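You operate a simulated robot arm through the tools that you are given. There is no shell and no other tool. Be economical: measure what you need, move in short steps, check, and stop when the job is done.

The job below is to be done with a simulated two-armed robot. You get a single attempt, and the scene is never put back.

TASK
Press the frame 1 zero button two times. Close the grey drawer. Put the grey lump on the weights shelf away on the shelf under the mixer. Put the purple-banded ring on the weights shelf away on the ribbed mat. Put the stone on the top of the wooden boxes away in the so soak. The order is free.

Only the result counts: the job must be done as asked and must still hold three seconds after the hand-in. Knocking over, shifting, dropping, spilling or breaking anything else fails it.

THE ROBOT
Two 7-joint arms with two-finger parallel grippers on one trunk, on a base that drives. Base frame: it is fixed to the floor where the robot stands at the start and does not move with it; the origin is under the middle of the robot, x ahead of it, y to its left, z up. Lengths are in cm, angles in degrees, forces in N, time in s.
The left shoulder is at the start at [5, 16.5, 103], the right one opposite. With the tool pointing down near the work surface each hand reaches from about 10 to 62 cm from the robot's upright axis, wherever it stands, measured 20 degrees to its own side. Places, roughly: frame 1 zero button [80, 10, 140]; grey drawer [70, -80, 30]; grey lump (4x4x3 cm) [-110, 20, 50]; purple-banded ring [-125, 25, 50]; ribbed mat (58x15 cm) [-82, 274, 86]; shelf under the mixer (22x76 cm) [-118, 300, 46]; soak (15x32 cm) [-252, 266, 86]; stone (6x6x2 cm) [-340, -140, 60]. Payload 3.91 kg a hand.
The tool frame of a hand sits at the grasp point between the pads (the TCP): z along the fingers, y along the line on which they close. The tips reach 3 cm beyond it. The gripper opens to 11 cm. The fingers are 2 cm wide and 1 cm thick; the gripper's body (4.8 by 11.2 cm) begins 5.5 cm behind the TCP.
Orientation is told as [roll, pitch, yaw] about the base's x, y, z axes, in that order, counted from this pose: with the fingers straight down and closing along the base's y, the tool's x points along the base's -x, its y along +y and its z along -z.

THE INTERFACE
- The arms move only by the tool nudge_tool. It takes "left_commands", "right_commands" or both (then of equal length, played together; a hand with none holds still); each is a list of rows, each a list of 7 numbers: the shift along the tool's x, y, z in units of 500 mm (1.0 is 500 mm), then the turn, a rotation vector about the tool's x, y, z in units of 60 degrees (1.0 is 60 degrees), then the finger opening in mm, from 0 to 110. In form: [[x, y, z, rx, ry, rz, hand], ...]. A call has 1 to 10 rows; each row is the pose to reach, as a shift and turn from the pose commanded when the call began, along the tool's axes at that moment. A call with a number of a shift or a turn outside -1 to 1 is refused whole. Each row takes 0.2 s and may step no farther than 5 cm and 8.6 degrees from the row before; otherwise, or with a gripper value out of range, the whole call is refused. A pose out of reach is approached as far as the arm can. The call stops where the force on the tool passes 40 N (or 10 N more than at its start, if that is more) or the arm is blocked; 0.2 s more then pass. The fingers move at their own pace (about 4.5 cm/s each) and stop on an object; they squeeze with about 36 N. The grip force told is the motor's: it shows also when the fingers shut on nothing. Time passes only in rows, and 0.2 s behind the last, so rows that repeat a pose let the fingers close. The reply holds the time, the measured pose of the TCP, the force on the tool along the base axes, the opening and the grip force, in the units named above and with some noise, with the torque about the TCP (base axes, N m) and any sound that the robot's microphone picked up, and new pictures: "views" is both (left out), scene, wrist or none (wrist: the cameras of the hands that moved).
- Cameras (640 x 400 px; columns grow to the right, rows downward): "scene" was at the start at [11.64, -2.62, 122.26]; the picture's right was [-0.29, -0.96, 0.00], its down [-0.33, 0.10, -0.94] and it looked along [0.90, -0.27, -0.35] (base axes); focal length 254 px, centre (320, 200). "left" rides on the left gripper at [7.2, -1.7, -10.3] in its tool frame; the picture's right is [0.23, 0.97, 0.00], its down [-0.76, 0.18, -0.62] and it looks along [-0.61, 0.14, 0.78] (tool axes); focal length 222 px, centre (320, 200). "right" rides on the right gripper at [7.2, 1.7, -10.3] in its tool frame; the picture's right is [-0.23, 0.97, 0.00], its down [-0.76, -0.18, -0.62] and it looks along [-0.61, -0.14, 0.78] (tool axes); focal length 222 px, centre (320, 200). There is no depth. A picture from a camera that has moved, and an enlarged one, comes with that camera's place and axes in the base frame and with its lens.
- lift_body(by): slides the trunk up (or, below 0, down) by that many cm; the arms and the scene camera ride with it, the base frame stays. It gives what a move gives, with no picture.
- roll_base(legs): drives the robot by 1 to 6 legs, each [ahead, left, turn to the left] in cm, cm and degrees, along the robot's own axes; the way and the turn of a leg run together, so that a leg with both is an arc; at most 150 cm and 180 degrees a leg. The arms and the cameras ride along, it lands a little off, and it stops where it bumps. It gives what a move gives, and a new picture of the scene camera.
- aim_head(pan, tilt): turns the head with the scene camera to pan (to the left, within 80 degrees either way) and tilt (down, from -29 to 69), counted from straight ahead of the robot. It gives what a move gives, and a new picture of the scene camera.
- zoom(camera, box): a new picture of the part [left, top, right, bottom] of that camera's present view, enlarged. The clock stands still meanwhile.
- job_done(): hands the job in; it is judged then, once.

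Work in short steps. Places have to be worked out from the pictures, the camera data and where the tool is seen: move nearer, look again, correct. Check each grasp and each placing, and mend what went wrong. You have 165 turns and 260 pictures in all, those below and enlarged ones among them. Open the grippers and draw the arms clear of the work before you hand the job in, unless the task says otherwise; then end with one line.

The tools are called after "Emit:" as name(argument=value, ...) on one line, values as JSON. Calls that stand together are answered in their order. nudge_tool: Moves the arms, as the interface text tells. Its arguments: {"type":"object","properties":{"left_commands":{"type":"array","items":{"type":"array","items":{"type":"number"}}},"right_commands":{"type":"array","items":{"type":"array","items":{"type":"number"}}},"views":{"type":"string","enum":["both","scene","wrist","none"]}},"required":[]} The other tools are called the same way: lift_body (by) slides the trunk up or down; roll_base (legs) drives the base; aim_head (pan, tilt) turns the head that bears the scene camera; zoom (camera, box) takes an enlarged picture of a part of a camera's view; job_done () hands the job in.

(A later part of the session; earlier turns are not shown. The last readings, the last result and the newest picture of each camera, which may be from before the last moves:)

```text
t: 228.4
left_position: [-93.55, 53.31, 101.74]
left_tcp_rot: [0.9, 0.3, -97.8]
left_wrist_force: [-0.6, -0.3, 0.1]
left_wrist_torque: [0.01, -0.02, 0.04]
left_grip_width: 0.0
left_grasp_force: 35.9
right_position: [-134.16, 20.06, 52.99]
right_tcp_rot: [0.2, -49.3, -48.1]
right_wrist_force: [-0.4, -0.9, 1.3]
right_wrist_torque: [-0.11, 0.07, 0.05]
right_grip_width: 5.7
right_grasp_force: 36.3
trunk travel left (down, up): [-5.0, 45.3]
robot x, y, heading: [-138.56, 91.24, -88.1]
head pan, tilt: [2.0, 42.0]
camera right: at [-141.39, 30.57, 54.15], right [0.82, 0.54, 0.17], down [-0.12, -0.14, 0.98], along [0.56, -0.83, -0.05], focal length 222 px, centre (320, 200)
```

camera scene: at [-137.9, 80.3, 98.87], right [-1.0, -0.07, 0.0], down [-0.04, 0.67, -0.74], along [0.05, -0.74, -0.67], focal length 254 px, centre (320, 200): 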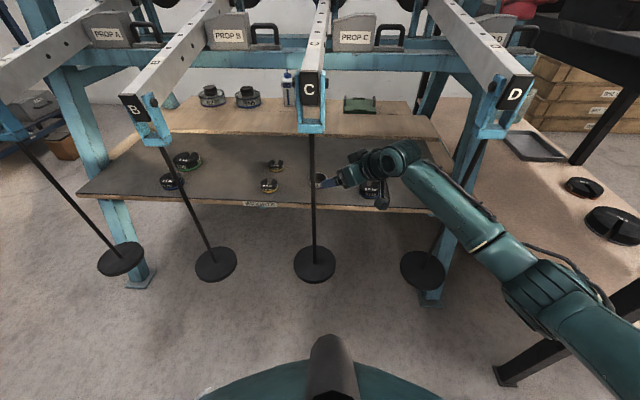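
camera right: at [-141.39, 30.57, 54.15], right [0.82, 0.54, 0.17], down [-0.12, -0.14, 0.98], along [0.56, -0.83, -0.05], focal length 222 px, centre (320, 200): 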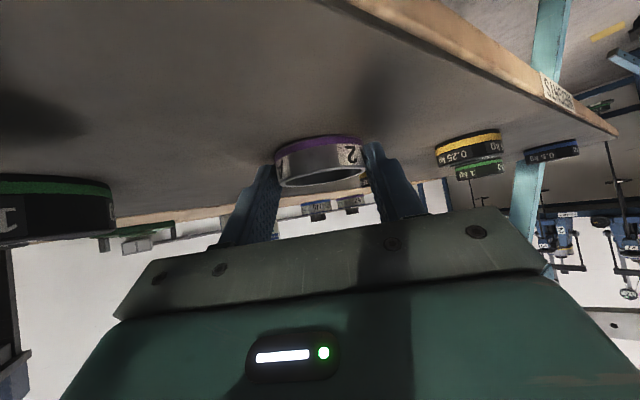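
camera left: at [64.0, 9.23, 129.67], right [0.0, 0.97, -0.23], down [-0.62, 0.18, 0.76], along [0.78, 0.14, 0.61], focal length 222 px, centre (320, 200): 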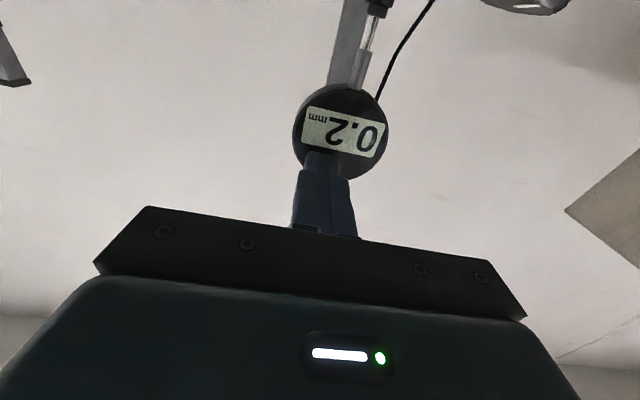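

Gripped (5.7 cm). I lift 3 cm and withdraw along the approach line.

Emit:
nudge_tool(right_commands=[[-0.023, 0, -0.019, 0, 0, 0, 0], [-0.046, 0, -0.039, 0, 0, 0, 0], [-0.046, 0, -0.11, 0, 0, 0, 0], [-0.046, 0, -0.18, 0, 0, 0, 0], [-0.046, 0, -0.25, 0, 0, 0, 0], [-0.046, 0, -0.33, 0, 0, 0, 0], [-0.046, 0, -0.41, 0, 0, 0, 0], [-0.046, 0, -0.49, 0, 0, 0, 0], [-0.046, 0, -0.57, 0, 0, 0, 0], [-0.046, 0, -0.65, 0, 0, 0, 0]], views="both")

```text
t: 230.6
left_position: [-93.48, 53.3, 101.66]
left_tcp_rot: [0.8, 0.3, -97.9]
left_wrist_force: [-0.2, 0.3, 0.0]
left_wrist_torque: [0.0, -0.01, 0.02]
left_grip_width: 0.0
left_grasp_force: 35.8
right_position: [-149.66, 37.19, 76.03]
right_tcp_rot: [0.3, -49.2, -48.2]
right_wrist_force: [0.5, 0.3, -0.5]
right_wrist_torque: [0.06, 0.01, 0.0]
right_grip_width: 5.64
right_grasp_force: 36.0
trunk travel left (down, up): [-5.0, 45.3]
robot x, y, heading: [-138.49, 91.61, -88.0]
head pan, tilt: [2.0, 42.0]
camera scene: at [-137.9, 80.29, 98.86], right [-1.0, -0.07, 0.0], down [-0.04, 0.67, -0.74], along [0.05, -0.74, -0.67], focal length 254 px, centre (320, 200)
camera right: at [-156.9, 47.66, 77.18], right [0.82, 0.54, 0.18], down [-0.12, -0.14, 0.98], along [0.56, -0.83, -0.05], focal length 222 px, centre (320, 200)
```

scene: 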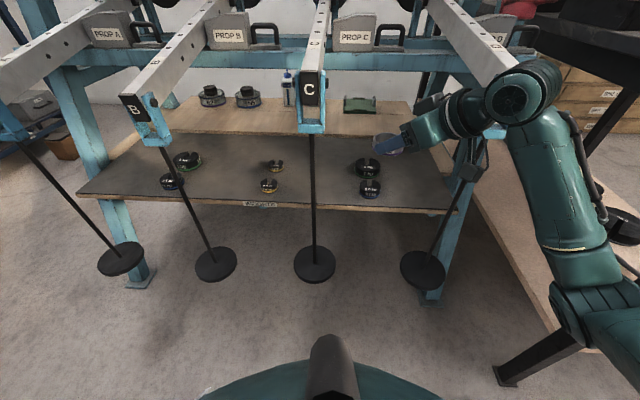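
right: 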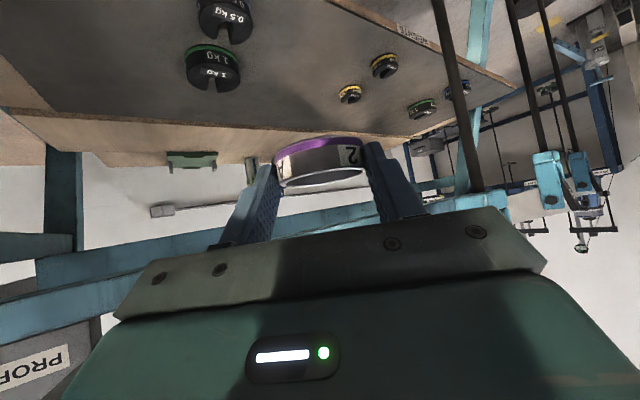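

Ring held. I back the base straight off by 40 cm, raise the trunk, and level the hand.

Emit:
roll_base(legs=[[-40, 0, 0]])

Emit:
lift_body(by=31)

Emit:
nudge_tool(right_commands=[[0, -0.01, -0.02, 0, 0.12, 0, 0], [0, -0.02, -0.04, 0, 0.24, 0, 0], [0, -0.03, -0.06, 0, 0.36, 0, 0], [0, -0.04, -0.08, 0, 0.48, 0, 0], [0, -0.05, -0.1, 0, 0.6, 0, 0], [0, -0.06, -0.12, 0, 0.72, 0, 0], [0, -0.07, -0.12, 0, 0.82, 0, 0]], views="both")

```text
t: 233.1
left_position: [-94.76, 93.33, 101.7]
left_tcp_rot: [0.8, 0.4, -97.8]
left_wrist_force: [0.0, -0.4, -0.3]
left_wrist_torque: [0.0, 0.01, 0.0]
left_grip_width: 0.0
left_grasp_force: 35.7
right_position: [-150.98, 77.33, 75.86]
right_tcp_rot: [0.3, -49.4, -48.3]
right_wrist_force: [0.5, -0.4, -1.8]
right_wrist_torque: [0.07, 0.0, -0.05]
right_grip_width: 5.65
right_grasp_force: 35.9
trunk travel left (down, up): [-5.0, 45.3]
robot x, y, heading: [-139.48, 131.36, -88.1]
head pan, tilt: [2.0, 42.0]
camera scene: at [-139.14, 120.37, 98.86], right [-1.0, -0.07, 0.0], down [-0.04, 0.67, -0.74], along [0.05, -0.74, -0.67], focal length 254 px, centre (320, 200)
```

scene: 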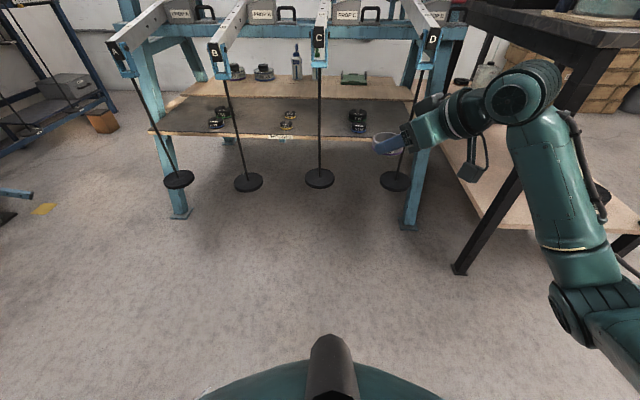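

```text
t: 236.2
left_position: [-94.8, 93.39, 132.76]
left_tcp_rot: [0.8, 0.4, -97.8]
left_wrist_force: [0.1, -0.3, -0.4]
left_wrist_torque: [0.01, -0.03, -0.04]
left_grip_width: 0.0
left_grasp_force: 36.3
right_position: [-150.96, 77.29, 106.94]
right_tcp_rot: [0.3, -49.3, -48.3]
right_wrist_force: [-0.9, 0.1, -1.1]
right_wrist_torque: [0.02, 0.02, -0.01]
right_grip_width: 5.63
right_grasp_force: 36.4
trunk travel left (down, up): [-36.0, 14.3]
robot x, y, heading: [-139.48, 132.11, -88.1]
head pan, tilt: [2.0, 42.0]
```

```text
t: 237.8
left_position: [-94.75, 93.34, 132.61]
left_tcp_rot: [0.7, 0.3, -97.8]
left_wrist_force: [0.0, 0.3, 0.1]
left_wrist_torque: [-0.02, -0.03, 0.01]
left_grip_width: 0.02
left_grasp_force: 35.9
right_position: [-156.57, 78.25, 110.84]
right_tcp_rot: [0.2, 0.1, -48.2]
right_wrist_force: [-0.5, -1.0, -1.6]
right_wrist_torque: [-0.04, -0.03, 0.01]
right_grip_width: 5.6
right_grasp_force: 36.0
trunk travel left (down, up): [-36.0, 14.3]
robot x, y, heading: [-139.75, 131.56, -88.4]
head pan, tilt: [2.0, 42.0]
camera scene: at [-139.12, 120.36, 129.86], right [-1.0, -0.07, 0.0], down [-0.04, 0.67, -0.74], along [0.05, -0.74, -0.67], focal length 254 px, centre (320, 200)
camera right: at [-160.32, 84.78, 121.15], right [0.88, 0.48, 0.0], down [0.37, -0.69, 0.62], along [0.3, -0.54, -0.78], focal length 222 px, centre (320, 200)
```

scene: 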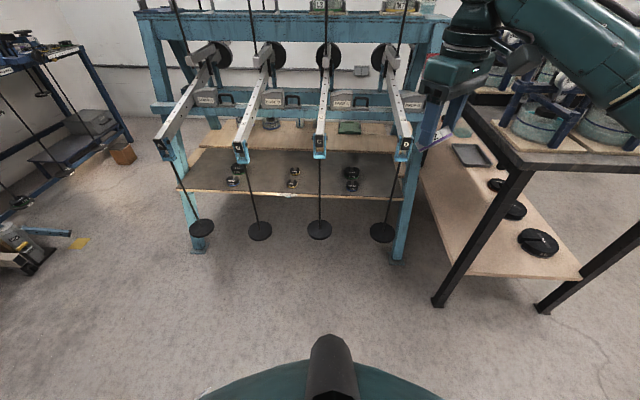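
right: 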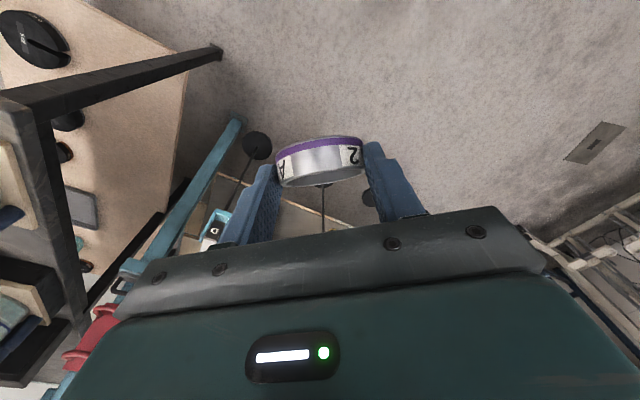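

I now drive back to the table's right side: strafe toward +x, turn to face −x, move back to x≈−16, and strafe to y≈281.

Emit:
roll_base(legs=[[0, 100, 0], [0, 0, -91.6], [-22, 0, 0], [0, -148, 0]])

Emit:
aim_head(pan=-15, tilt=45)

```text
t: 252.3
left_position: [-59.52, 177.13, 132.75]
left_tcp_rot: [0.7, 0.3, 168.7]
left_wrist_force: [0.1, 0.0, -0.5]
left_wrist_torque: [0.02, -0.03, -0.01]
left_grip_width: 0.02
left_grasp_force: 36.2
right_position: [-70.78, 239.61, 110.68]
right_tcp_rot: [0.3, 0.0, -141.7]
right_wrist_force: [-0.4, 0.0, -1.2]
right_wrist_torque: [0.01, 0.02, 0.01]
right_grip_width: 5.54
right_grasp_force: 35.4
trunk travel left (down, up): [-36.0, 14.3]
robot x, y, heading: [-18.78, 219.73, 178.4]
head pan, tilt: [2.0, 42.0]
stopped in leg 4: the robot was blocked; the commanded pose is now the measured one
camera scene: at [-30.13, 219.52, 129.86], right [0.0, 1.0, 0.0], down [0.67, 0.0, -0.74], along [-0.74, 0.0, -0.67], focal length 254 px, centre (320, 200)
```

scene: 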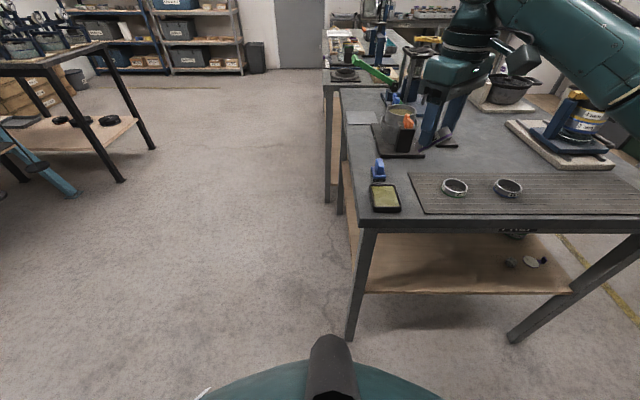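

```text
t: 253.1
left_position: [-59.63, 177.01, 132.76]
left_tcp_rot: [0.7, 0.3, 168.7]
left_wrist_force: [-0.2, 0.4, -0.1]
left_wrist_torque: [-0.04, 0.02, 0.02]
left_grip_width: 0.0
left_grasp_force: 35.4
right_position: [-70.71, 239.68, 110.83]
right_tcp_rot: [0.2, 0.0, -141.6]
right_wrist_force: [-0.4, 0.2, -0.8]
right_wrist_torque: [0.02, -0.02, 0.01]
right_grip_width: 5.54
right_grasp_force: 36.2
trunk travel left (down, up): [-36.0, 14.3]
robot x, y, heading: [-18.43, 219.73, 178.4]
head pan, tilt: [-15.0, 45.0]
camera scene: at [-29.55, 221.91, 129.43], right [0.29, 0.96, 0.0], down [0.68, -0.2, -0.71], along [-0.68, 0.2, -0.71], focal length 254 px, centre (320, 200)
```

scene: 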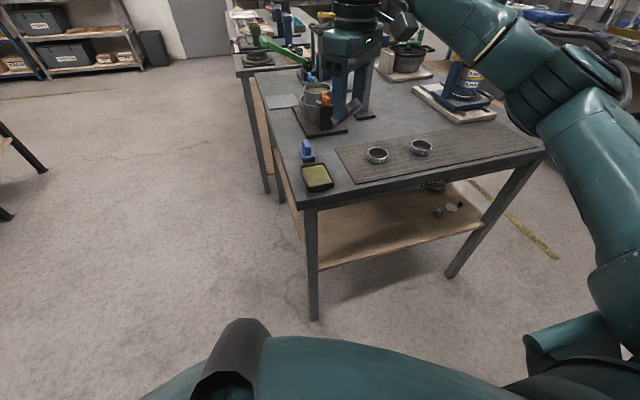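

The base is blocked at y≈220, perhaps by the stool behind. I step away from it, pull the hand in, and then look.

Emit:
roll_base(legs=[[3, 10, 0]])

Emit:
nudge_tool(right_commands=[[0.07, 0.028, 0, 0, 0, 0, 0], [0.14, 0.057, 0, 0, 0, 0, 0], [0.21, 0.086, 0, 0, 0, 0, 0], [0.28, 0.114, 0, 0, 0, 0, 0], [0.35, 0.143, 0, 0, 0, 0, 0], [0.42, 0.171, 0, 0, 0, 0, 0], [0.486, 0.2, 0, 0, 0, 0, 0]], views="none")

Emit:
roll_base(legs=[[0, 0, -55]])

Emit:
aim_head(pan=-80, tilt=25)

```text
t: 254.3
left_position: [-62.71, 167.1, 132.63]
left_tcp_rot: [0.7, 0.3, 168.7]
left_wrist_force: [0.1, -0.6, 1.0]
left_wrist_torque: [0.02, -0.06, -0.01]
left_grip_width: 0.01
left_grasp_force: 36.1
right_position: [-74.07, 229.8, 110.82]
right_tcp_rot: [0.2, 0.0, -141.6]
right_wrist_force: [-0.2, -0.2, -1.4]
right_wrist_torque: [0.06, -0.03, 0.01]
right_grip_width: 5.51
right_grasp_force: 36.0
trunk travel left (down, up): [-36.0, 14.3]
robot x, y, heading: [-21.95, 209.36, 178.6]
head pan, tilt: [-15.0, 45.0]
camera scene: at [-32.85, 212.01, 129.43], right [0.29, 0.96, 0.0], down [0.68, -0.2, -0.71], along [-0.68, 0.2, -0.71], focal length 254 px, centre (320, 200)
```

scene: 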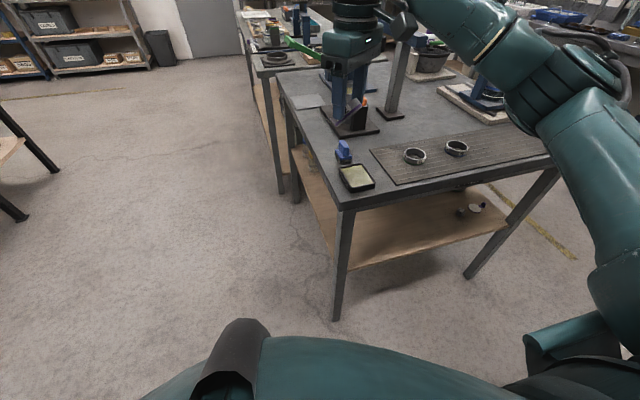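

```text
t: 255.9
left_position: [-62.73, 167.24, 132.79]
left_tcp_rot: [0.8, 0.3, 168.8]
left_wrist_force: [0.3, 1.4, 0.1]
left_wrist_torque: [0.0, -0.02, 0.0]
left_grip_width: 0.0
left_grasp_force: 36.1
right_position: [-48.55, 237.18, 110.92]
right_tcp_rot: [0.2, -0.1, -141.6]
right_wrist_force: [0.0, 0.1, -1.4]
right_wrist_torque: [0.01, 0.03, 0.02]
right_grip_width: 5.5
right_grasp_force: 36.0
trunk travel left (down, up): [-36.0, 14.3]
robot x, y, heading: [-21.92, 209.38, 178.4]
head pan, tilt: [-15.0, 45.0]
```

```text
t: 258.8
left_position: [-79.91, 219.84, 132.79]
left_tcp_rot: [0.7, 0.3, 112.6]
left_wrist_force: [-0.6, 0.6, 0.5]
left_wrist_torque: [-0.01, -0.03, 0.0]
left_grip_width: 0.0
left_grasp_force: 35.8
right_position: [-14.0, 247.22, 110.86]
right_tcp_rot: [0.1, 0.0, 162.4]
right_wrist_force: [-0.3, -0.2, -1.5]
right_wrist_torque: [-0.03, -0.03, 0.03]
right_grip_width: 5.51
right_grasp_force: 36.3
trunk travel left (down, up): [-36.0, 14.3]
robot x, y, heading: [-21.92, 209.64, 122.2]
head pan, tilt: [-15.0, 45.0]
camera scene: at [-26.06, 219.92, 129.43], right [0.96, 0.3, 0.0], down [0.21, -0.68, -0.71], along [-0.21, 0.68, -0.71], focal length 254 px, centre (320, 200)
```

scene: 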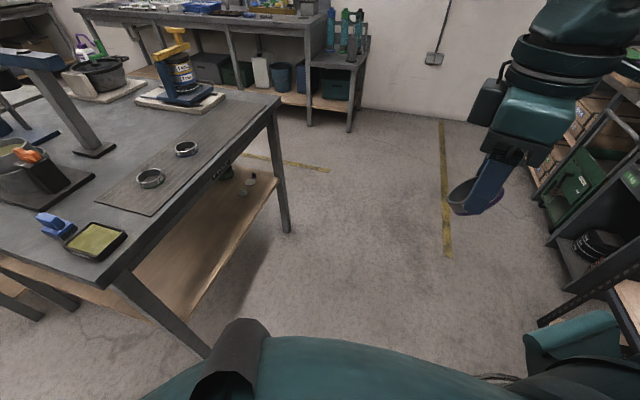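

```text
t: 260.1
left_position: [-79.87, 219.77, 132.76]
left_tcp_rot: [0.8, 0.4, 112.7]
left_wrist_force: [-0.4, 0.2, 0.0]
left_wrist_torque: [0.01, -0.01, -0.03]
left_grip_width: 0.0
left_grasp_force: 36.3
right_position: [-14.03, 247.07, 110.93]
right_tcp_rot: [0.2, 0.0, 162.4]
right_wrist_force: [0.1, 0.3, -1.9]
right_wrist_torque: [0.0, -0.02, 0.02]
right_grip_width: 5.53
right_grasp_force: 36.1
trunk travel left (down, up): [-36.0, 14.3]
robot x, y, heading: [-21.48, 210.06, 122.0]
head pan, tilt: [-80.0, 25.0]
camera scene: at [-16.84, 218.35, 132.49], right [0.67, -0.74, 0.0], down [-0.31, -0.28, -0.91], along [0.67, 0.61, -0.42], focal length 254 px, centre (320, 200)
```

scene: 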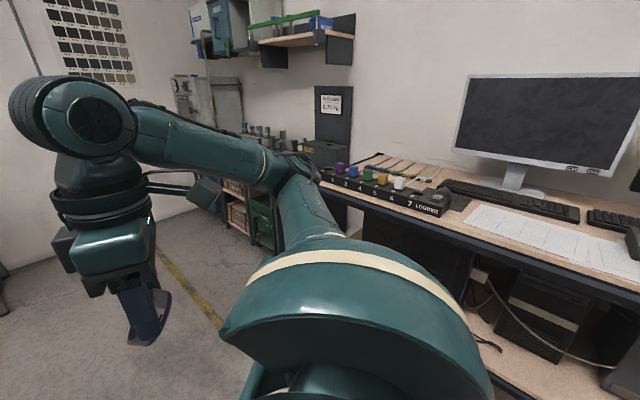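

The stool should be lower right; I tilt down to see it.

Emit:
aim_head(pan=-60, tilt=50)

```text
t: 261.0
left_position: [-79.84, 219.84, 132.75]
left_tcp_rot: [0.9, 0.3, 112.7]
left_wrist_force: [0.7, 0.7, 0.4]
left_wrist_torque: [-0.05, 0.02, 0.04]
left_grip_width: 0.0
left_grasp_force: 36.0
right_position: [-14.15, 247.17, 110.9]
right_tcp_rot: [0.3, 0.0, 162.4]
right_wrist_force: [0.8, 0.6, -2.3]
right_wrist_torque: [0.01, 0.03, -0.03]
right_grip_width: 5.54
right_grasp_force: 36.1
trunk travel left (down, up): [-36.0, 14.3]
robot x, y, heading: [-22.02, 209.35, 122.2]
head pan, tilt: [-60.0, 50.0]
camera scene: at [-20.06, 218.96, 128.75], right [0.88, -0.47, 0.0], down [-0.36, -0.68, -0.64], along [0.3, 0.57, -0.77], focal length 254 px, centre (320, 200)
```

scene: 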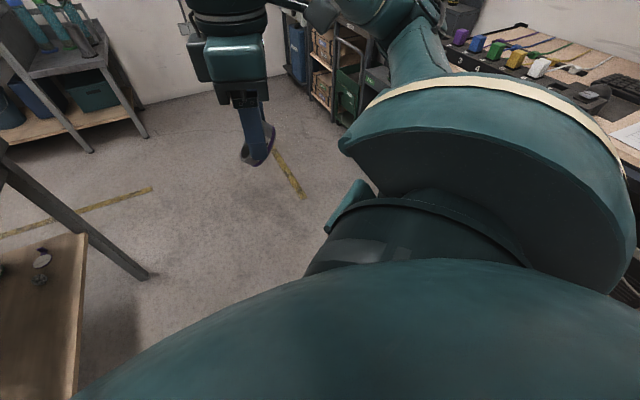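

I turn another 55° right to get a view of that side.

Emit:
roll_base(legs=[[0, 0, -55]])

Emit:
aim_head(pan=-30, tilt=40)

```text
t: 263.9
left_position: [-46.33, 263.14, 132.82]
left_tcp_rot: [0.8, 0.2, 57.4]
left_wrist_force: [0.6, -0.7, 0.1]
left_wrist_torque: [0.03, 0.0, 0.03]
left_grip_width: 0.0
left_grasp_force: 35.9
right_position: [13.41, 224.47, 110.89]
right_tcp_rot: [0.1, -0.2, 106.9]
right_wrist_force: [-0.7, 0.1, -0.7]
right_wrist_torque: [-0.01, 0.01, -0.03]
right_grip_width: 5.49
right_grasp_force: 36.5
trunk travel left (down, up): [-36.0, 14.3]
robot x, y, heading: [-21.88, 209.55, 66.8]
head pan, tilt: [-60.0, 50.0]
camera scene: at [-13.28, 213.27, 128.74], right [0.12, -0.99, 0.0], down [-0.76, -0.09, -0.64], along [0.64, 0.08, -0.77], focal length 254 px, centre (320, 200)
```

scene: 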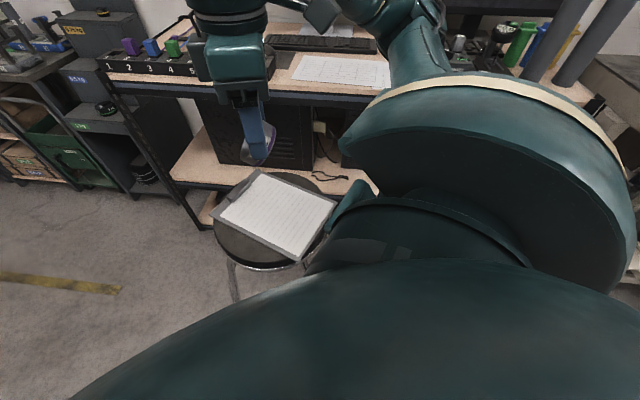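

```text
t: 264.9
left_position: [-46.46, 263.11, 132.8]
left_tcp_rot: [0.9, 0.2, 57.3]
left_wrist_force: [0.3, 0.1, 0.2]
left_wrist_torque: [0.02, 0.02, 0.0]
left_grip_width: 0.0
left_grasp_force: 36.3
right_position: [13.48, 224.4, 110.89]
right_tcp_rot: [0.2, 0.0, 107.1]
right_wrist_force: [-0.1, -0.4, -0.3]
right_wrist_torque: [0.0, 0.02, 0.0]
right_grip_width: 5.49
right_grasp_force: 35.4
trunk travel left (down, up): [-36.0, 14.3]
robot x, y, heading: [-21.57, 209.64, 66.9]
head pan, tilt: [-30.0, 40.0]
camera scene: at [-14.13, 217.45, 130.16], right [0.6, -0.8, 0.0], down [-0.51, -0.39, -0.77], along [0.61, 0.46, -0.64], focal length 254 px, centre (320, 200)
```

scene: 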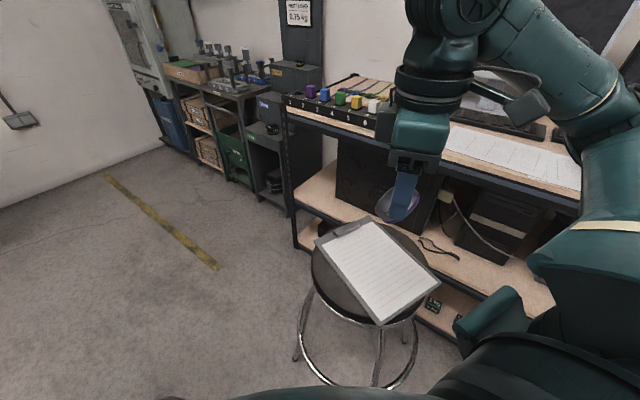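

The stool stands upright with its papers and its feet are where I estimated before (≈[13, 251]), so it was at most a touch. I turn back to 180°, keep x≈−28 for more clearance, and strafe to y≈281.

Emit:
roll_base(legs=[[-6, 0, 0], [0, 0, 113], [2, 0, 0], [0, -75, 0]])

Emit:
aim_head(pan=-15, tilt=45)

```text
t: 274.7
left_position: [-66.42, 235.35, 132.8]
left_tcp_rot: [0.8, 0.3, 170.8]
left_wrist_force: [-0.4, 0.7, 0.2]
left_wrist_torque: [-0.02, -0.03, 0.02]
left_grip_width: 0.01
left_grasp_force: 36.3
right_position: [-54.91, 305.64, 110.97]
right_tcp_rot: [0.3, -0.1, -139.6]
right_wrist_force: [-0.6, 0.0, -0.7]
right_wrist_torque: [-0.03, -0.04, -0.01]
right_grip_width: 5.5
right_grasp_force: 35.7
trunk travel left (down, up): [-36.0, 14.3]
robot x, y, heading: [-27.03, 278.74, -179.5]
head pan, tilt: [-30.0, 40.0]
camera scene: at [-37.66, 283.43, 130.16], right [0.49, 0.87, 0.0], down [0.56, -0.32, -0.77], along [-0.67, 0.38, -0.64], focal length 254 px, centre (320, 200)
```

scene: 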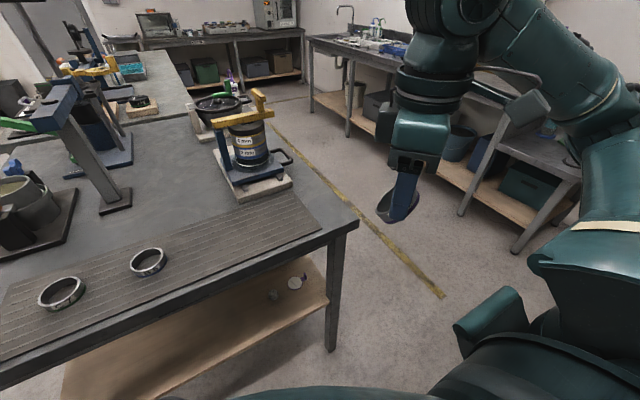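

```text
t: 275.4
left_position: [-66.45, 235.25, 132.74]
left_tcp_rot: [0.9, 0.4, 170.9]
left_wrist_force: [-0.2, 0.2, -0.3]
left_wrist_torque: [-0.02, 0.02, -0.01]
left_grip_width: 0.02
left_grasp_force: 36.0
right_position: [-54.83, 305.64, 110.82]
right_tcp_rot: [0.1, 0.0, -139.5]
right_wrist_force: [0.1, 0.5, -0.6]
right_wrist_torque: [-0.01, 0.0, 0.01]
right_grip_width: 5.5
right_grasp_force: 36.1
trunk travel left (down, up): [-36.0, 14.3]
robot x, y, heading: [-27.1, 278.95, -179.7]
head pan, tilt: [-15.0, 45.0]
camera scene: at [-38.14, 281.26, 129.43], right [0.25, 0.97, 0.0], down [0.68, -0.18, -0.71], along [-0.68, 0.18, -0.71], focal length 254 px, centre (320, 200)
```

scene: 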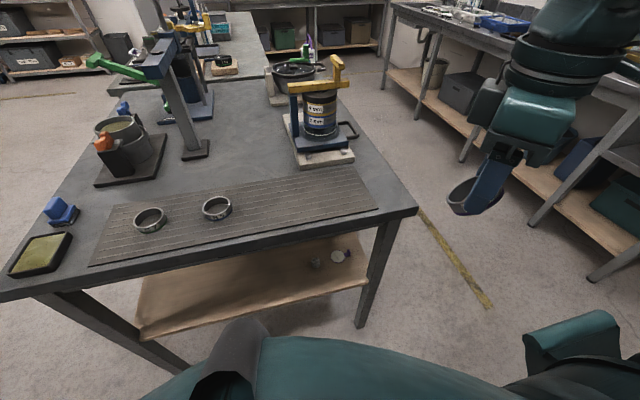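

Mat confirmed: x −89.5…−74, y 245…303.5; ring B5 sits at y≈268.6. I'll put the ring at ≈[−81.7, 288]. Back off 6 cm, then yaw the hand to 180° and pitch −50° (as it was gripped) above the spot.

Emit:
roll_base(legs=[[-6, 0, 0]])

Emit:
nudge_tool(right_commands=[[-0.053, 0.008, 0, 0, 0, 0.085, 0], [-0.106, 0.016, 0, 0, 0, 0.17, 0], [-0.159, 0.024, 0, 0, 0, 0.255, 0], [-0.212, 0.032, 0, 0, 0, 0.34, 0], [-0.265, 0.04, 0, 0, 0, 0.425, 0], [-0.318, 0.048, 0, 0, 0, 0.51, 0], [-0.371, 0.056, 0, 0, 0, 0.595, 0], [-0.42, 0.062, 0, 0, 0, 0.673, 0]], views="none")

Emit:
nudge_tool(right_commands=[[-0.03, 0, 0, 0, -0.14, 0, 0], [-0.06, 0, 0, 0, -0.28, 0, 0], [-0.09, 0, 0, 0, -0.42, 0, 0], [-0.12, 0, 0, 0, -0.56, 0, 0], [-0.15, 0, 0, 0, -0.7, 0, 0], [-0.18, 0, 0, 0, -0.82, 0, 0]], views="both")

```text
t: 276.4
left_position: [-60.52, 235.39, 132.82]
left_tcp_rot: [0.7, 0.3, 170.8]
left_wrist_force: [-0.7, -0.1, 0.4]
left_wrist_torque: [0.02, 0.05, 0.0]
left_grip_width: 0.0
left_grasp_force: 35.9
right_position: [-48.97, 305.62, 110.78]
right_tcp_rot: [0.1, -0.1, -139.4]
right_wrist_force: [0.7, -0.1, -0.4]
right_wrist_torque: [0.01, 0.01, -0.01]
right_grip_width: 5.49
right_grasp_force: 36.4
trunk travel left (down, up): [-36.0, 14.3]
robot x, y, heading: [-21.43, 278.93, -179.5]
head pan, tilt: [-15.0, 45.0]
camera scene: at [-32.2, 281.28, 129.44], right [0.25, 0.97, 0.0], down [0.68, -0.18, -0.71], along [-0.69, 0.18, -0.71], focal length 254 px, centre (320, 200)
```

scene: 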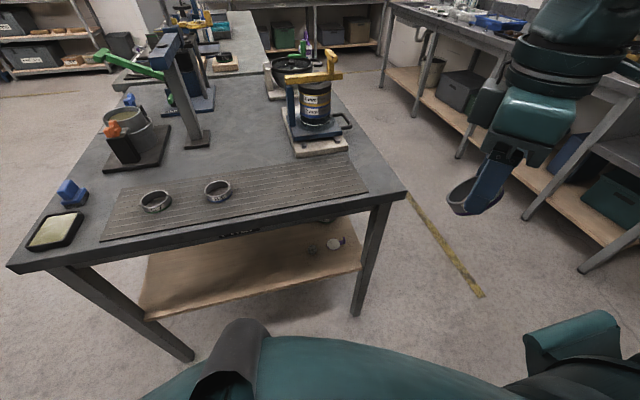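

```text
t: 278.2
left_position: [-60.66, 235.3, 132.76]
left_tcp_rot: [0.6, 0.4, 170.8]
left_wrist_force: [0.2, 0.2, -0.5]
left_wrist_torque: [-0.03, -0.02, 0.01]
left_grip_width: 0.02
left_grasp_force: 35.4
right_position: [-63.12, 289.36, 110.7]
right_tcp_rot: [0.1, 0.1, 180.0]
right_wrist_force: [-0.2, 0.2, -0.4]
right_wrist_torque: [0.03, 0.01, 0.0]
right_grip_width: 5.48
right_grasp_force: 36.3
trunk travel left (down, up): [-36.0, 14.3]
robot x, y, heading: [-21.33, 278.85, -179.7]
head pan, tilt: [-15.0, 45.0]
```

```text
t: 279.6
left_position: [-60.6, 235.37, 132.79]
left_tcp_rot: [0.8, 0.2, 170.8]
left_wrist_force: [0.1, 0.8, -0.5]
left_wrist_torque: [-0.02, -0.03, -0.02]
left_grip_width: 0.0
left_grasp_force: 35.5
right_position: [-71.91, 289.64, 110.92]
right_tcp_rot: [0.2, -49.2, 179.9]
right_wrist_force: [-0.2, 0.2, -1.0]
right_wrist_torque: [0.0, -0.07, 0.03]
right_grip_width: 5.47
right_grasp_force: 36.2
trunk travel left (down, up): [-36.0, 14.3]
robot x, y, heading: [-21.3, 279.42, -179.8]
head pan, tilt: [-15.0, 45.0]
camera scene: at [-32.31, 281.29, 129.43], right [0.25, 0.97, 0.0], down [0.68, -0.18, -0.71], along [-0.68, 0.18, -0.71], focal length 254 px, centre (320, 200)
camera right: at [-59.56, 287.9, 112.19], right [-0.15, -0.97, 0.18], down [-0.03, 0.18, 0.98], along [-0.99, 0.14, -0.05], focal length 222 px, centre (320, 200)
```

scene: 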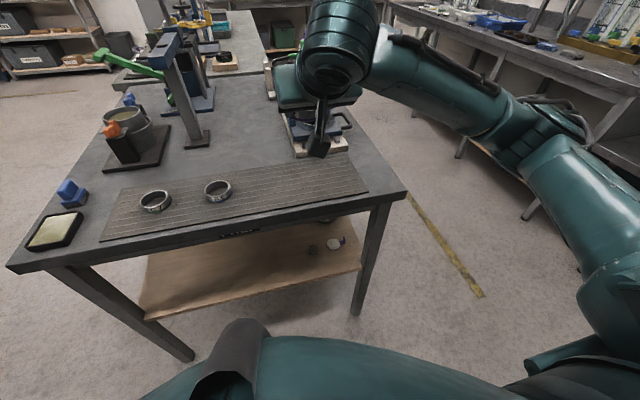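
right: 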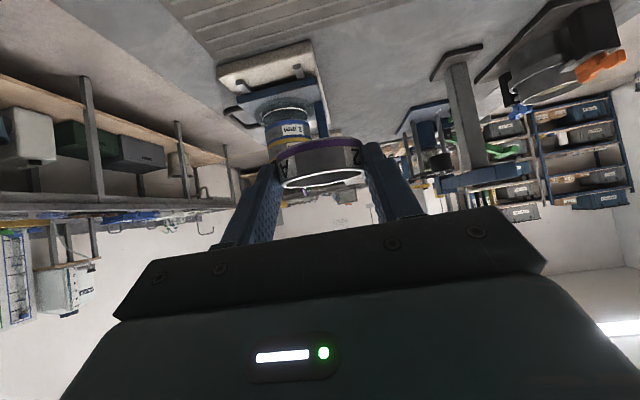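

Now I bring the ring down over the mat: to TCP [−80.75, 287, 94], about 4.5 cm above release height.

Emit:
nudge_tool(right_commands=[[0.028, 0.01, 0.071, 0, 0, 0, 0], [0.056, 0.021, 0.142, 0, 0, 0, 0], [0.084, 0.031, 0.213, 0, 0, 0, 0], [0.112, 0.042, 0.284, 0, 0, 0, 0], [0.14, 0.052, 0.355, 0, 0, 0, 0]], views="both")

```text
t: 280.8
left_position: [-60.65, 235.33, 132.77]
left_tcp_rot: [0.6, 0.3, 170.7]
left_wrist_force: [1.2, -0.4, -0.4]
left_wrist_torque: [-0.02, 0.01, 0.0]
left_grip_width: 0.01
left_grasp_force: 35.9
right_position: [-80.74, 286.94, 93.89]
right_tcp_rot: [0.1, -49.3, 179.9]
right_wrist_force: [1.2, 0.0, -1.8]
right_wrist_torque: [0.01, 0.0, 0.0]
right_grip_width: 5.5
right_grasp_force: 36.0
trunk travel left (down, up): [-36.0, 14.3]
robot x, y, heading: [-21.54, 278.82, -179.6]
head pan, tilt: [-15.0, 45.0]
camera scene: at [-32.33, 281.27, 129.43], right [0.25, 0.97, 0.0], down [0.68, -0.18, -0.71], along [-0.68, 0.18, -0.71], focal length 254 px, centre (320, 200)
camera right: at [-68.27, 285.17, 95.1], right [-0.15, -0.97, 0.17], down [-0.03, 0.18, 0.98], along [-0.99, 0.14, -0.05], focal length 222 px, centre (320, 200)
```

scene: 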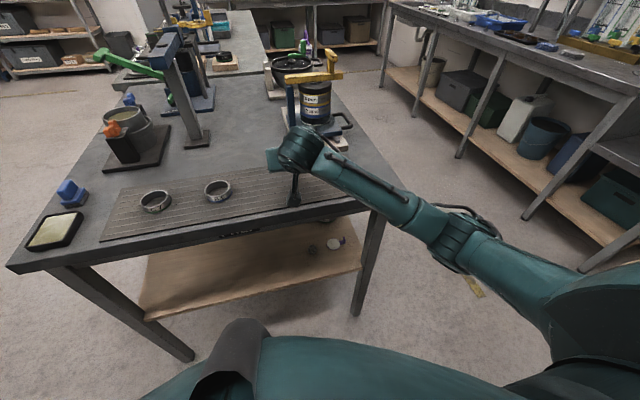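
right: 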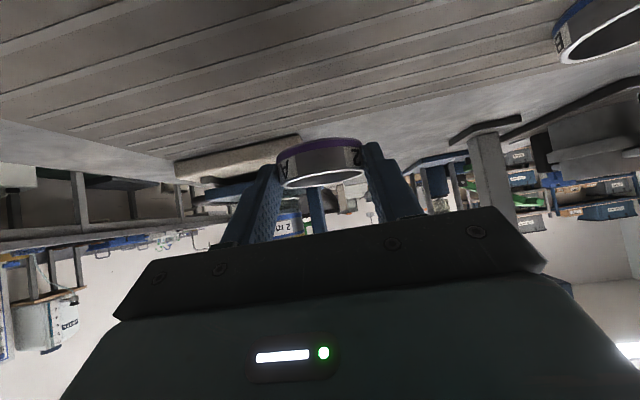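

Descend gently until contact.

Emit:
nudge_tool(right_commands=[[0.015, 0, 0.013, 0, 0, 0, 0], [0.03, 0, 0.026, 0, 0, 0, 0], [0.045, 0, 0.039, 0, 0, 0, 0], [0.053, 0, 0.0455, 0, 0, 0, 0], [0.058, 0, 0.05, 0, 0, 0, 0], [0.062, 0, 0.0535, 0, 0, 0, 0]], views="wrist")

```text
t: 282.2
left_position: [-60.6, 235.34, 132.73]
left_tcp_rot: [0.8, 0.2, 170.8]
left_wrist_force: [-0.1, 0.1, -1.3]
left_wrist_torque: [0.01, -0.01, -0.01]
left_grip_width: 0.0
left_grasp_force: 35.8
right_position: [-80.77, 287.07, 89.9]
right_tcp_rot: [0.3, -49.2, 180.0]
right_wrist_force: [-0.4, 0.5, -0.3]
right_wrist_torque: [-0.02, -0.04, -0.01]
right_grip_width: 5.48
right_grasp_force: 36.5
trunk travel left (down, up): [-36.0, 14.3]
robot x, y, heading: [-21.25, 279.01, -179.5]
head pan, tilt: [-15.0, 45.0]
camera right: at [-68.34, 285.26, 91.2], right [-0.15, -0.97, 0.17], down [-0.03, 0.18, 0.98], along [-0.99, 0.14, -0.05], focal length 222 px, centre (320, 200)
```

right: 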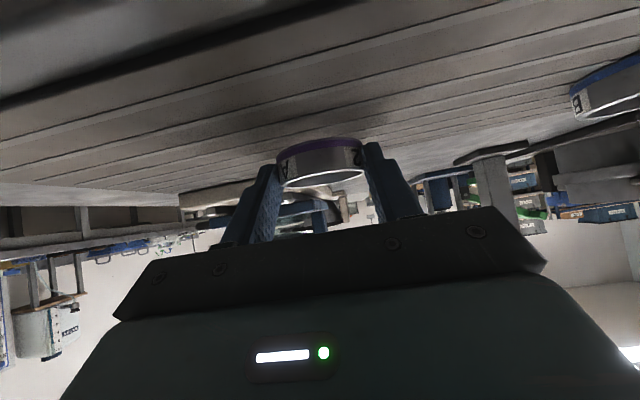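

Emit:
nudge_tool(right_commands=[[0.004, 0, 0.0035, 0, 0, 0, 0], [0.008, 0, 0.007, 0, 0, 0, 0], [0.012, 0, 0.0105, 0, 0, 0, 0], [0.015, 0, 0.013, 0, 0, 0, 0]], views="none")

```text
t: 283.2
left_position: [-60.45, 235.23, 132.76]
left_tcp_rot: [0.7, 0.3, 170.8]
left_wrist_force: [-1.1, 0.2, -0.8]
left_wrist_torque: [-0.01, -0.01, -0.03]
left_grip_width: 0.0
left_grasp_force: 36.6
right_position: [-80.8, 286.97, 89.19]
right_tcp_rot: [0.3, -49.4, 179.9]
right_wrist_force: [-0.3, 0.9, 8.0]
right_wrist_torque: [0.28, 0.1, -0.05]
right_grip_width: 5.5
right_grasp_force: 36.3
trunk travel left (down, up): [-36.0, 14.3]
robot x, y, heading: [-21.2, 279.28, -179.5]
head pan, tilt: [-15.0, 45.0]
```

Contact (8 N). I release to 7.5 cm and withdraw up and back along the tool axis.

Emit:
nudge_tool(right_commands=[[-0.003, 0, -0.0025, 0, 0, 0, 0], [-0.003, 0, -0.0025, 0, 0, 0, 60], [-0.003, 0, -0.0025, 0, 0, 0, 75], [-0.003, 0, -0.0025, 0, 0, 0, 75], [-0.003, 0, -0.04, 0, 0, 0, 75], [-0.003, 0, -0.1, 0, 0, 0, 75], [-0.003, 0, -0.17, 0, 0, 0, 75], [-0.003, 0, -0.24, 0, 0, 0, 75]], views="both")

```text
t: 285.0
left_position: [-60.49, 235.3, 132.74]
left_tcp_rot: [0.8, 0.3, 170.7]
left_wrist_force: [0.0, -0.3, 0.5]
left_wrist_torque: [0.0, -0.02, 0.02]
left_grip_width: 0.01
left_grasp_force: 35.7
right_position: [-71.96, 287.01, 96.94]
right_tcp_rot: [0.4, -49.0, 180.0]
right_wrist_force: [0.9, -0.5, 0.8]
right_wrist_torque: [-0.02, 0.01, -0.01]
right_grip_width: 7.5
right_grasp_force: 0.1
trunk travel left (down, up): [-36.0, 14.3]
robot x, y, heading: [-21.67, 279.01, -179.6]
head pan, tilt: [-15.0, 45.0]
camera scene: at [-32.27, 281.26, 129.44], right [0.25, 0.97, 0.0], down [0.68, -0.18, -0.71], along [-0.68, 0.18, -0.71], focal length 254 px, centre (320, 200)
camera right: at [-59.43, 285.29, 98.26], right [-0.15, -0.97, 0.17], down [-0.03, 0.18, 0.98], along [-0.99, 0.14, -0.05], focal length 222 px, centre (320, 200)
```

scene: 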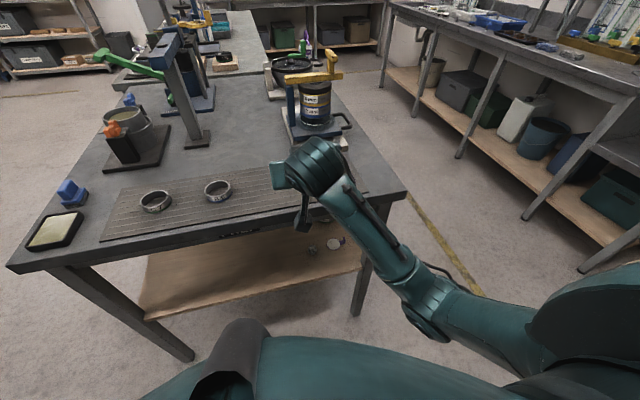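
right: 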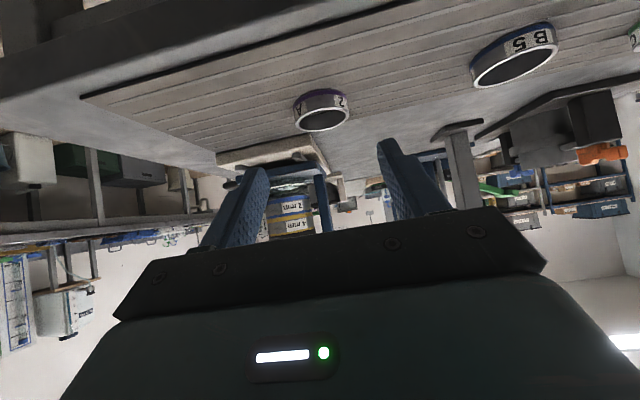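

The ring lies flat on the mat. I raise the hand, level it and retract it.

Emit:
nudge_tool(right_commands=[[-0.045, 0, -0.04, 0, 0, 0, 40], [-0.09, 0, -0.08, 0, 0.1, 0, 0], [-0.135, 0, -0.12, 0, 0.22, 0, 0], [-0.18, 0, -0.16, 0, 0.34, 0, 0], [-0.18, -0.03, -0.2, 0, 0.46, 0, 0], [-0.16, -0.06, -0.25, 0, 0.58, 0, 0], [-0.14, -0.1, -0.3, 0, 0.7, 0, 0], [-0.12, -0.14, -0.34, 0, 0.82, 0, 0], [-0.08, -0.18, -0.4, 0, 0.82, 0, 0], [-0.04, -0.22, -0.46, 0, 0.82, 0, 0]], views="scene")

```text
t: 287.2
left_position: [-60.29, 235.71, 132.97]
left_tcp_rot: [0.9, 0.3, 170.9]
left_wrist_force: [0.3, 0.7, 0.1]
left_wrist_torque: [-0.02, 0.05, 0.04]
left_grip_width: 0.02
left_grasp_force: 36.3
right_position: [-69.43, 314.28, 113.69]
right_tcp_rot: [-0.5, 0.1, 180.0]
right_wrist_force: [2.5, 1.8, -0.7]
right_wrist_torque: [-0.21, 0.24, 0.0]
right_grip_width: 0.01
right_grasp_force: 35.6
right hand out of reach, approached as far as the arm can: row 3, 4, 5, 6, 7, 8, 9, 10
trunk travel left (down, up): [-36.0, 14.3]
robot x, y, heading: [-21.32, 279.17, -179.6]
head pan, tilt: [-15.0, 45.0]
camera scene: at [-32.01, 281.55, 129.45], right [0.25, 0.97, 0.0], down [0.68, -0.18, -0.71], along [-0.69, 0.18, -0.71], focal length 254 px, centre (320, 200)
```

scene: 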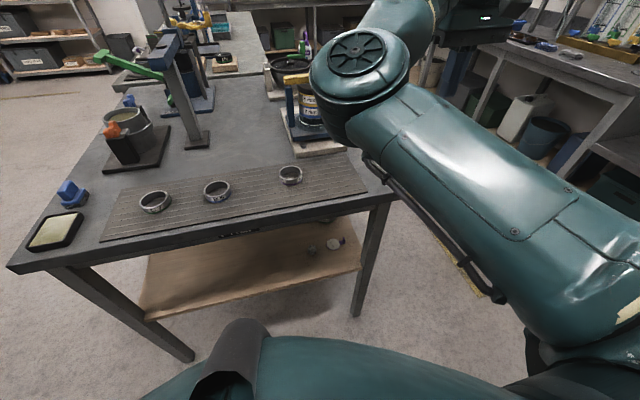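

The ring is in place, but the right elbow flipped inward. I first drive to the open area in the middle of the room, then re-shape the arm.

Emit:
roll_base(legs=[[5, 0, 0], [0, 135, 0], [80, 0, 0]])

```text
t: 298.5
left_position: [-145.53, 97.41, 132.71]
left_tcp_rot: [0.9, 0.3, 171.5]
left_wrist_force: [-0.6, 0.1, 0.8]
left_wrist_torque: [-0.01, -0.02, 0.02]
left_grip_width: 0.0
left_grasp_force: 35.9
right_position: [-155.56, 176.16, 113.64]
right_tcp_rot: [-0.5, 0.1, -179.3]
right_wrist_force: [-0.6, 0.1, -0.2]
right_wrist_torque: [0.0, -0.02, -0.02]
right_grip_width: 0.0
right_grasp_force: 36.3
trunk travel left (down, up): [-36.0, 14.3]
robot x, y, heading: [-106.85, 141.71, -178.8]
head pan, tilt: [-15.0, 45.0]
camera scene: at [-117.84, 143.76, 129.43], right [0.24, 0.97, 0.0], down [0.69, -0.17, -0.71], along [-0.69, 0.17, -0.71], focal length 254 px, centre (320, 200)
```

scene: 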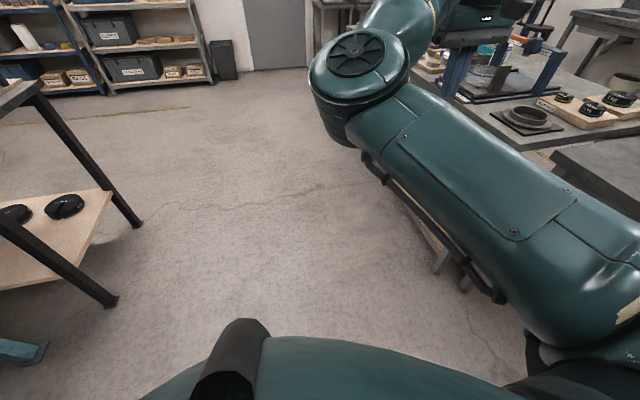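

I lower the right hand straight down first to let the elbow drop, then I'll swing outward.

Emit:
nudge_tool(right_commands=[[0, 0, 0.09, 0, 0, 0, 0], [0, 0, 0.18, 0, 0, 0, 0], [0, 0, 0.27, 0, 0, 0, 0], [0, 0, 0.36, 0, 0, 0, 0], [0, 0, 0.45, 0, 0, 0, 0], [0, 0.0, 0.54, 0, 0, 0, 0], [0, 0, 0.63, 0, 0, 0, 0]], views="scene")

```text
t: 300.1
left_position: [-145.49, 97.58, 132.79]
left_tcp_rot: [0.8, 0.3, 171.5]
left_wrist_force: [0.5, -0.1, -0.4]
left_wrist_torque: [0.02, -0.01, 0.01]
left_grip_width: 0.01
left_grasp_force: 35.9
right_position: [-155.6, 176.53, 82.07]
right_tcp_rot: [-0.5, 0.0, -179.5]
right_wrist_force: [-0.3, -0.5, -0.5]
right_wrist_torque: [-0.01, 0.0, 0.04]
right_grip_width: 0.01
right_grasp_force: 35.8
trunk travel left (down, up): [-36.0, 14.3]
robot x, y, heading: [-106.66, 141.64, -179.0]
head pan, tilt: [-15.0, 45.0]
camera scene: at [-117.83, 143.79, 129.44], right [0.24, 0.97, 0.0], down [0.69, -0.17, -0.71], along [-0.69, 0.17, -0.71], focal length 254 px, centre (320, 200)
```

scene: 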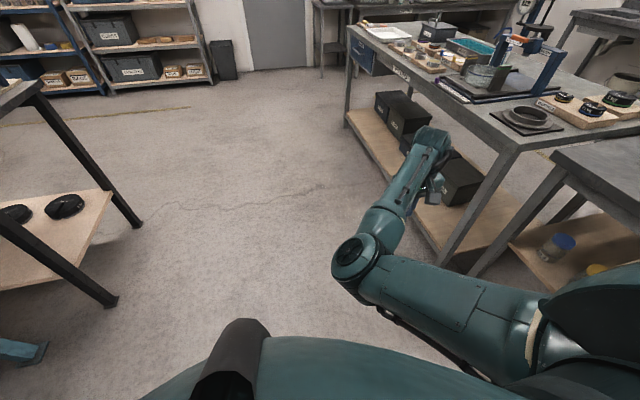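

Elbow is low and inside now. I sweep the hand across to the left-front; this should leave the elbow on its outer side.

Emit:
nudge_tool(right_commands=[[0.0, 0.09, 0, 0, 0, 0, 0], [0.0, 0.18, 0, 0, 0, 0, 0], [0.0, 0.27, 0, 0, 0, 0, 0], [0.0, 0.36, 0, 0, 0, 0, 0], [0.0, 0.45, 0, 0, 0, 0, 0], [0.0, 0.54, 0, 0, 0, 0, 0], [0.0, 0.63, 0, 0, 0, 0, 0], [0.0, 0.72, 0, 0, 0, 0, 0], [0.0, 0.8, 0, 0, 0, 0, 0]], views="scene")

```text
t: 302.1
left_position: [-145.62, 97.44, 132.73]
left_tcp_rot: [0.6, 0.3, 171.5]
left_wrist_force: [0.6, 0.1, -0.2]
left_wrist_torque: [-0.02, -0.01, 0.04]
left_grip_width: 0.01
left_grasp_force: 35.9
right_position: [-155.01, 136.56, 81.26]
right_tcp_rot: [-0.8, 0.3, -179.3]
right_wrist_force: [-0.5, -0.2, 1.0]
right_wrist_torque: [-0.01, 0.0, 0.0]
right_grip_width: 0.0
right_grasp_force: 35.3
trunk travel left (down, up): [-36.0, 14.3]
robot x, y, heading: [-106.6, 141.83, -178.9]
head pan, tilt: [-15.0, 45.0]
camera scene: at [-117.84, 143.76, 129.43], right [0.24, 0.97, 0.0], down [0.69, -0.17, -0.71], along [-0.69, 0.17, -0.71], focal length 254 px, centre (320, 200)
```

scene: 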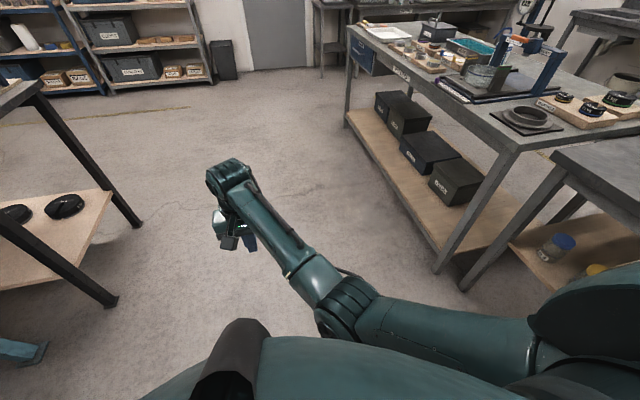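

Promising: the elbow is now to the right of the wrist. I raise the hand here and bring it back to the right.

Emit:
nudge_tool(right_commands=[[0.02, -0.02, -0.08, 0, 0, 0, 0], [0.04, -0.04, -0.16, 0, 0, 0, 0], [0.06, -0.06, -0.24, 0, 0, 0, 0], [0.08, -0.1, -0.32, 0, 0, 0, 0], [0.1, -0.15, -0.38, 0, 0, 0, 0], [0.1, -0.22, -0.44, 0, 0, 0, 0], [0.1, -0.3, -0.48, 0, 0, 0, 0], [0.1, -0.38, -0.5, 0, 0, 0, 0]], views="scene")

```text
t: 303.9
left_position: [-145.51, 97.57, 132.86]
left_tcp_rot: [0.8, 0.3, 171.5]
left_wrist_force: [-0.1, 0.2, 0.1]
left_wrist_torque: [-0.05, 0.02, 0.01]
left_grip_width: 0.03
left_grasp_force: 35.7
right_position: [-150.24, 155.51, 106.87]
right_tcp_rot: [-0.5, 0.2, -179.3]
right_wrist_force: [-0.2, 0.6, -0.4]
right_wrist_torque: [-0.04, -0.01, -0.01]
right_grip_width: 0.01
right_grasp_force: 36.2
right hand out of reach, approached as far as the arm can: row 1, 2
trunk travel left (down, up): [-36.0, 14.3]
robot x, y, heading: [-106.8, 141.84, -178.9]
head pan, tilt: [-15.0, 45.0]
camera scene: at [-117.79, 143.84, 129.43], right [0.24, 0.97, 0.0], down [0.69, -0.17, -0.71], along [-0.69, 0.17, -0.71], focal length 254 px, centre (320, 200)
```

scene: 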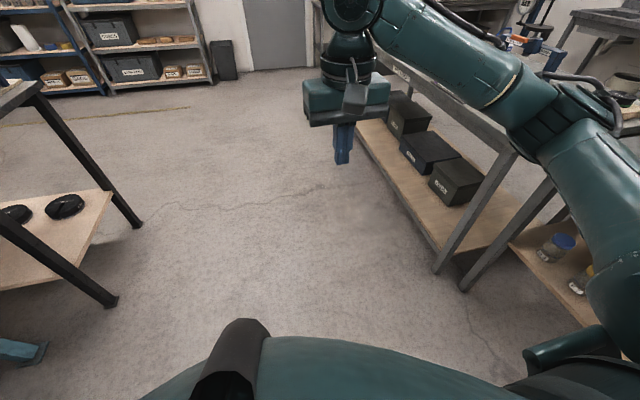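

The right arm is back in its good posture. Now for the stone: I drive along −x and look toward the wooden boxes (−y).

Emit:
roll_base(legs=[[145, 0, 0]])

Emit:
aim_head(pan=40, tilt=20)

```text
t: 311.0
left_position: [-288.7, 95.21, 132.81]
left_tcp_rot: [0.8, 0.3, 171.3]
left_wrist_force: [-0.3, 0.6, 0.1]
left_wrist_torque: [-0.01, 0.0, -0.03]
left_grip_width: 0.0
left_grasp_force: 35.7
right_position: [-293.37, 153.16, 106.72]
right_tcp_rot: [-0.5, 0.1, -179.7]
right_wrist_force: [0.6, -0.5, -0.2]
right_wrist_torque: [0.03, -0.05, -0.03]
right_grip_width: 0.0
right_grasp_force: 35.7
trunk travel left (down, up): [-36.0, 14.3]
robot x, y, heading: [-249.92, 139.39, -178.9]
head pan, tilt: [-15.0, 45.0]
camera scene: at [-260.8, 141.36, 129.43], right [0.24, 0.97, 0.0], down [0.69, -0.17, -0.71], along [-0.69, 0.17, -0.71], focal length 254 px, centre (320, 200)
```

scene: 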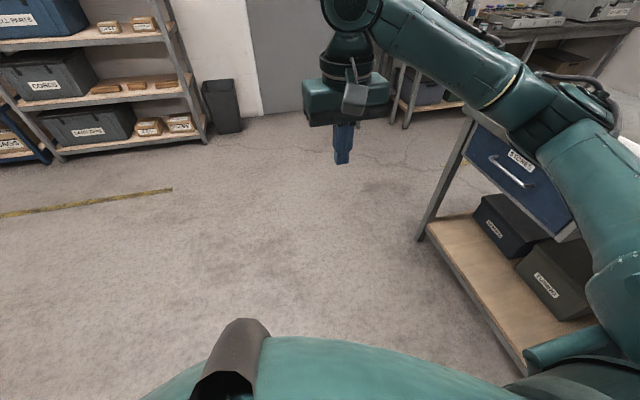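

```text
t: 312.2
left_position: [-288.62, 95.11, 132.8]
left_tcp_rot: [0.8, 0.3, 171.3]
left_wrist_force: [0.1, 0.3, -0.4]
left_wrist_torque: [0.03, -0.04, -0.01]
left_grip_width: 0.01
left_grasp_force: 36.1
right_position: [-293.2, 153.19, 106.76]
right_tcp_rot: [-0.4, 0.1, -179.6]
right_wrist_force: [0.0, 0.3, -0.7]
right_wrist_torque: [0.0, -0.01, -0.01]
right_grip_width: 0.0
right_grasp_force: 36.1
trunk travel left (down, up): [-36.0, 14.3]
robot x, y, heading: [-249.69, 139.58, -179.1]
head pan, tilt: [40.0, 20.0]
camera scene: at [-259.94, 133.29, 133.3], right [-0.65, 0.76, 0.0], down [0.26, 0.22, -0.94], along [-0.71, -0.61, -0.34], focal length 254 px, centre (320, 200)
```

scene: 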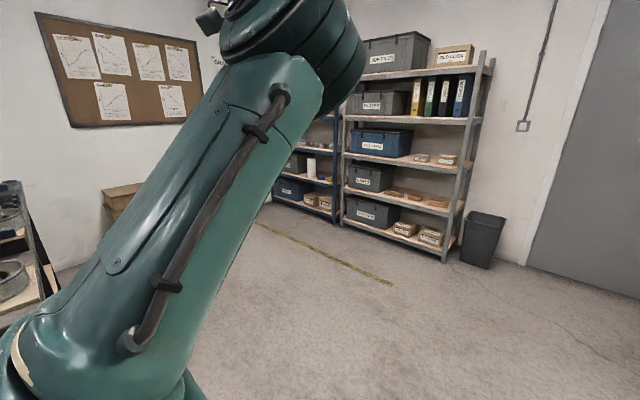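

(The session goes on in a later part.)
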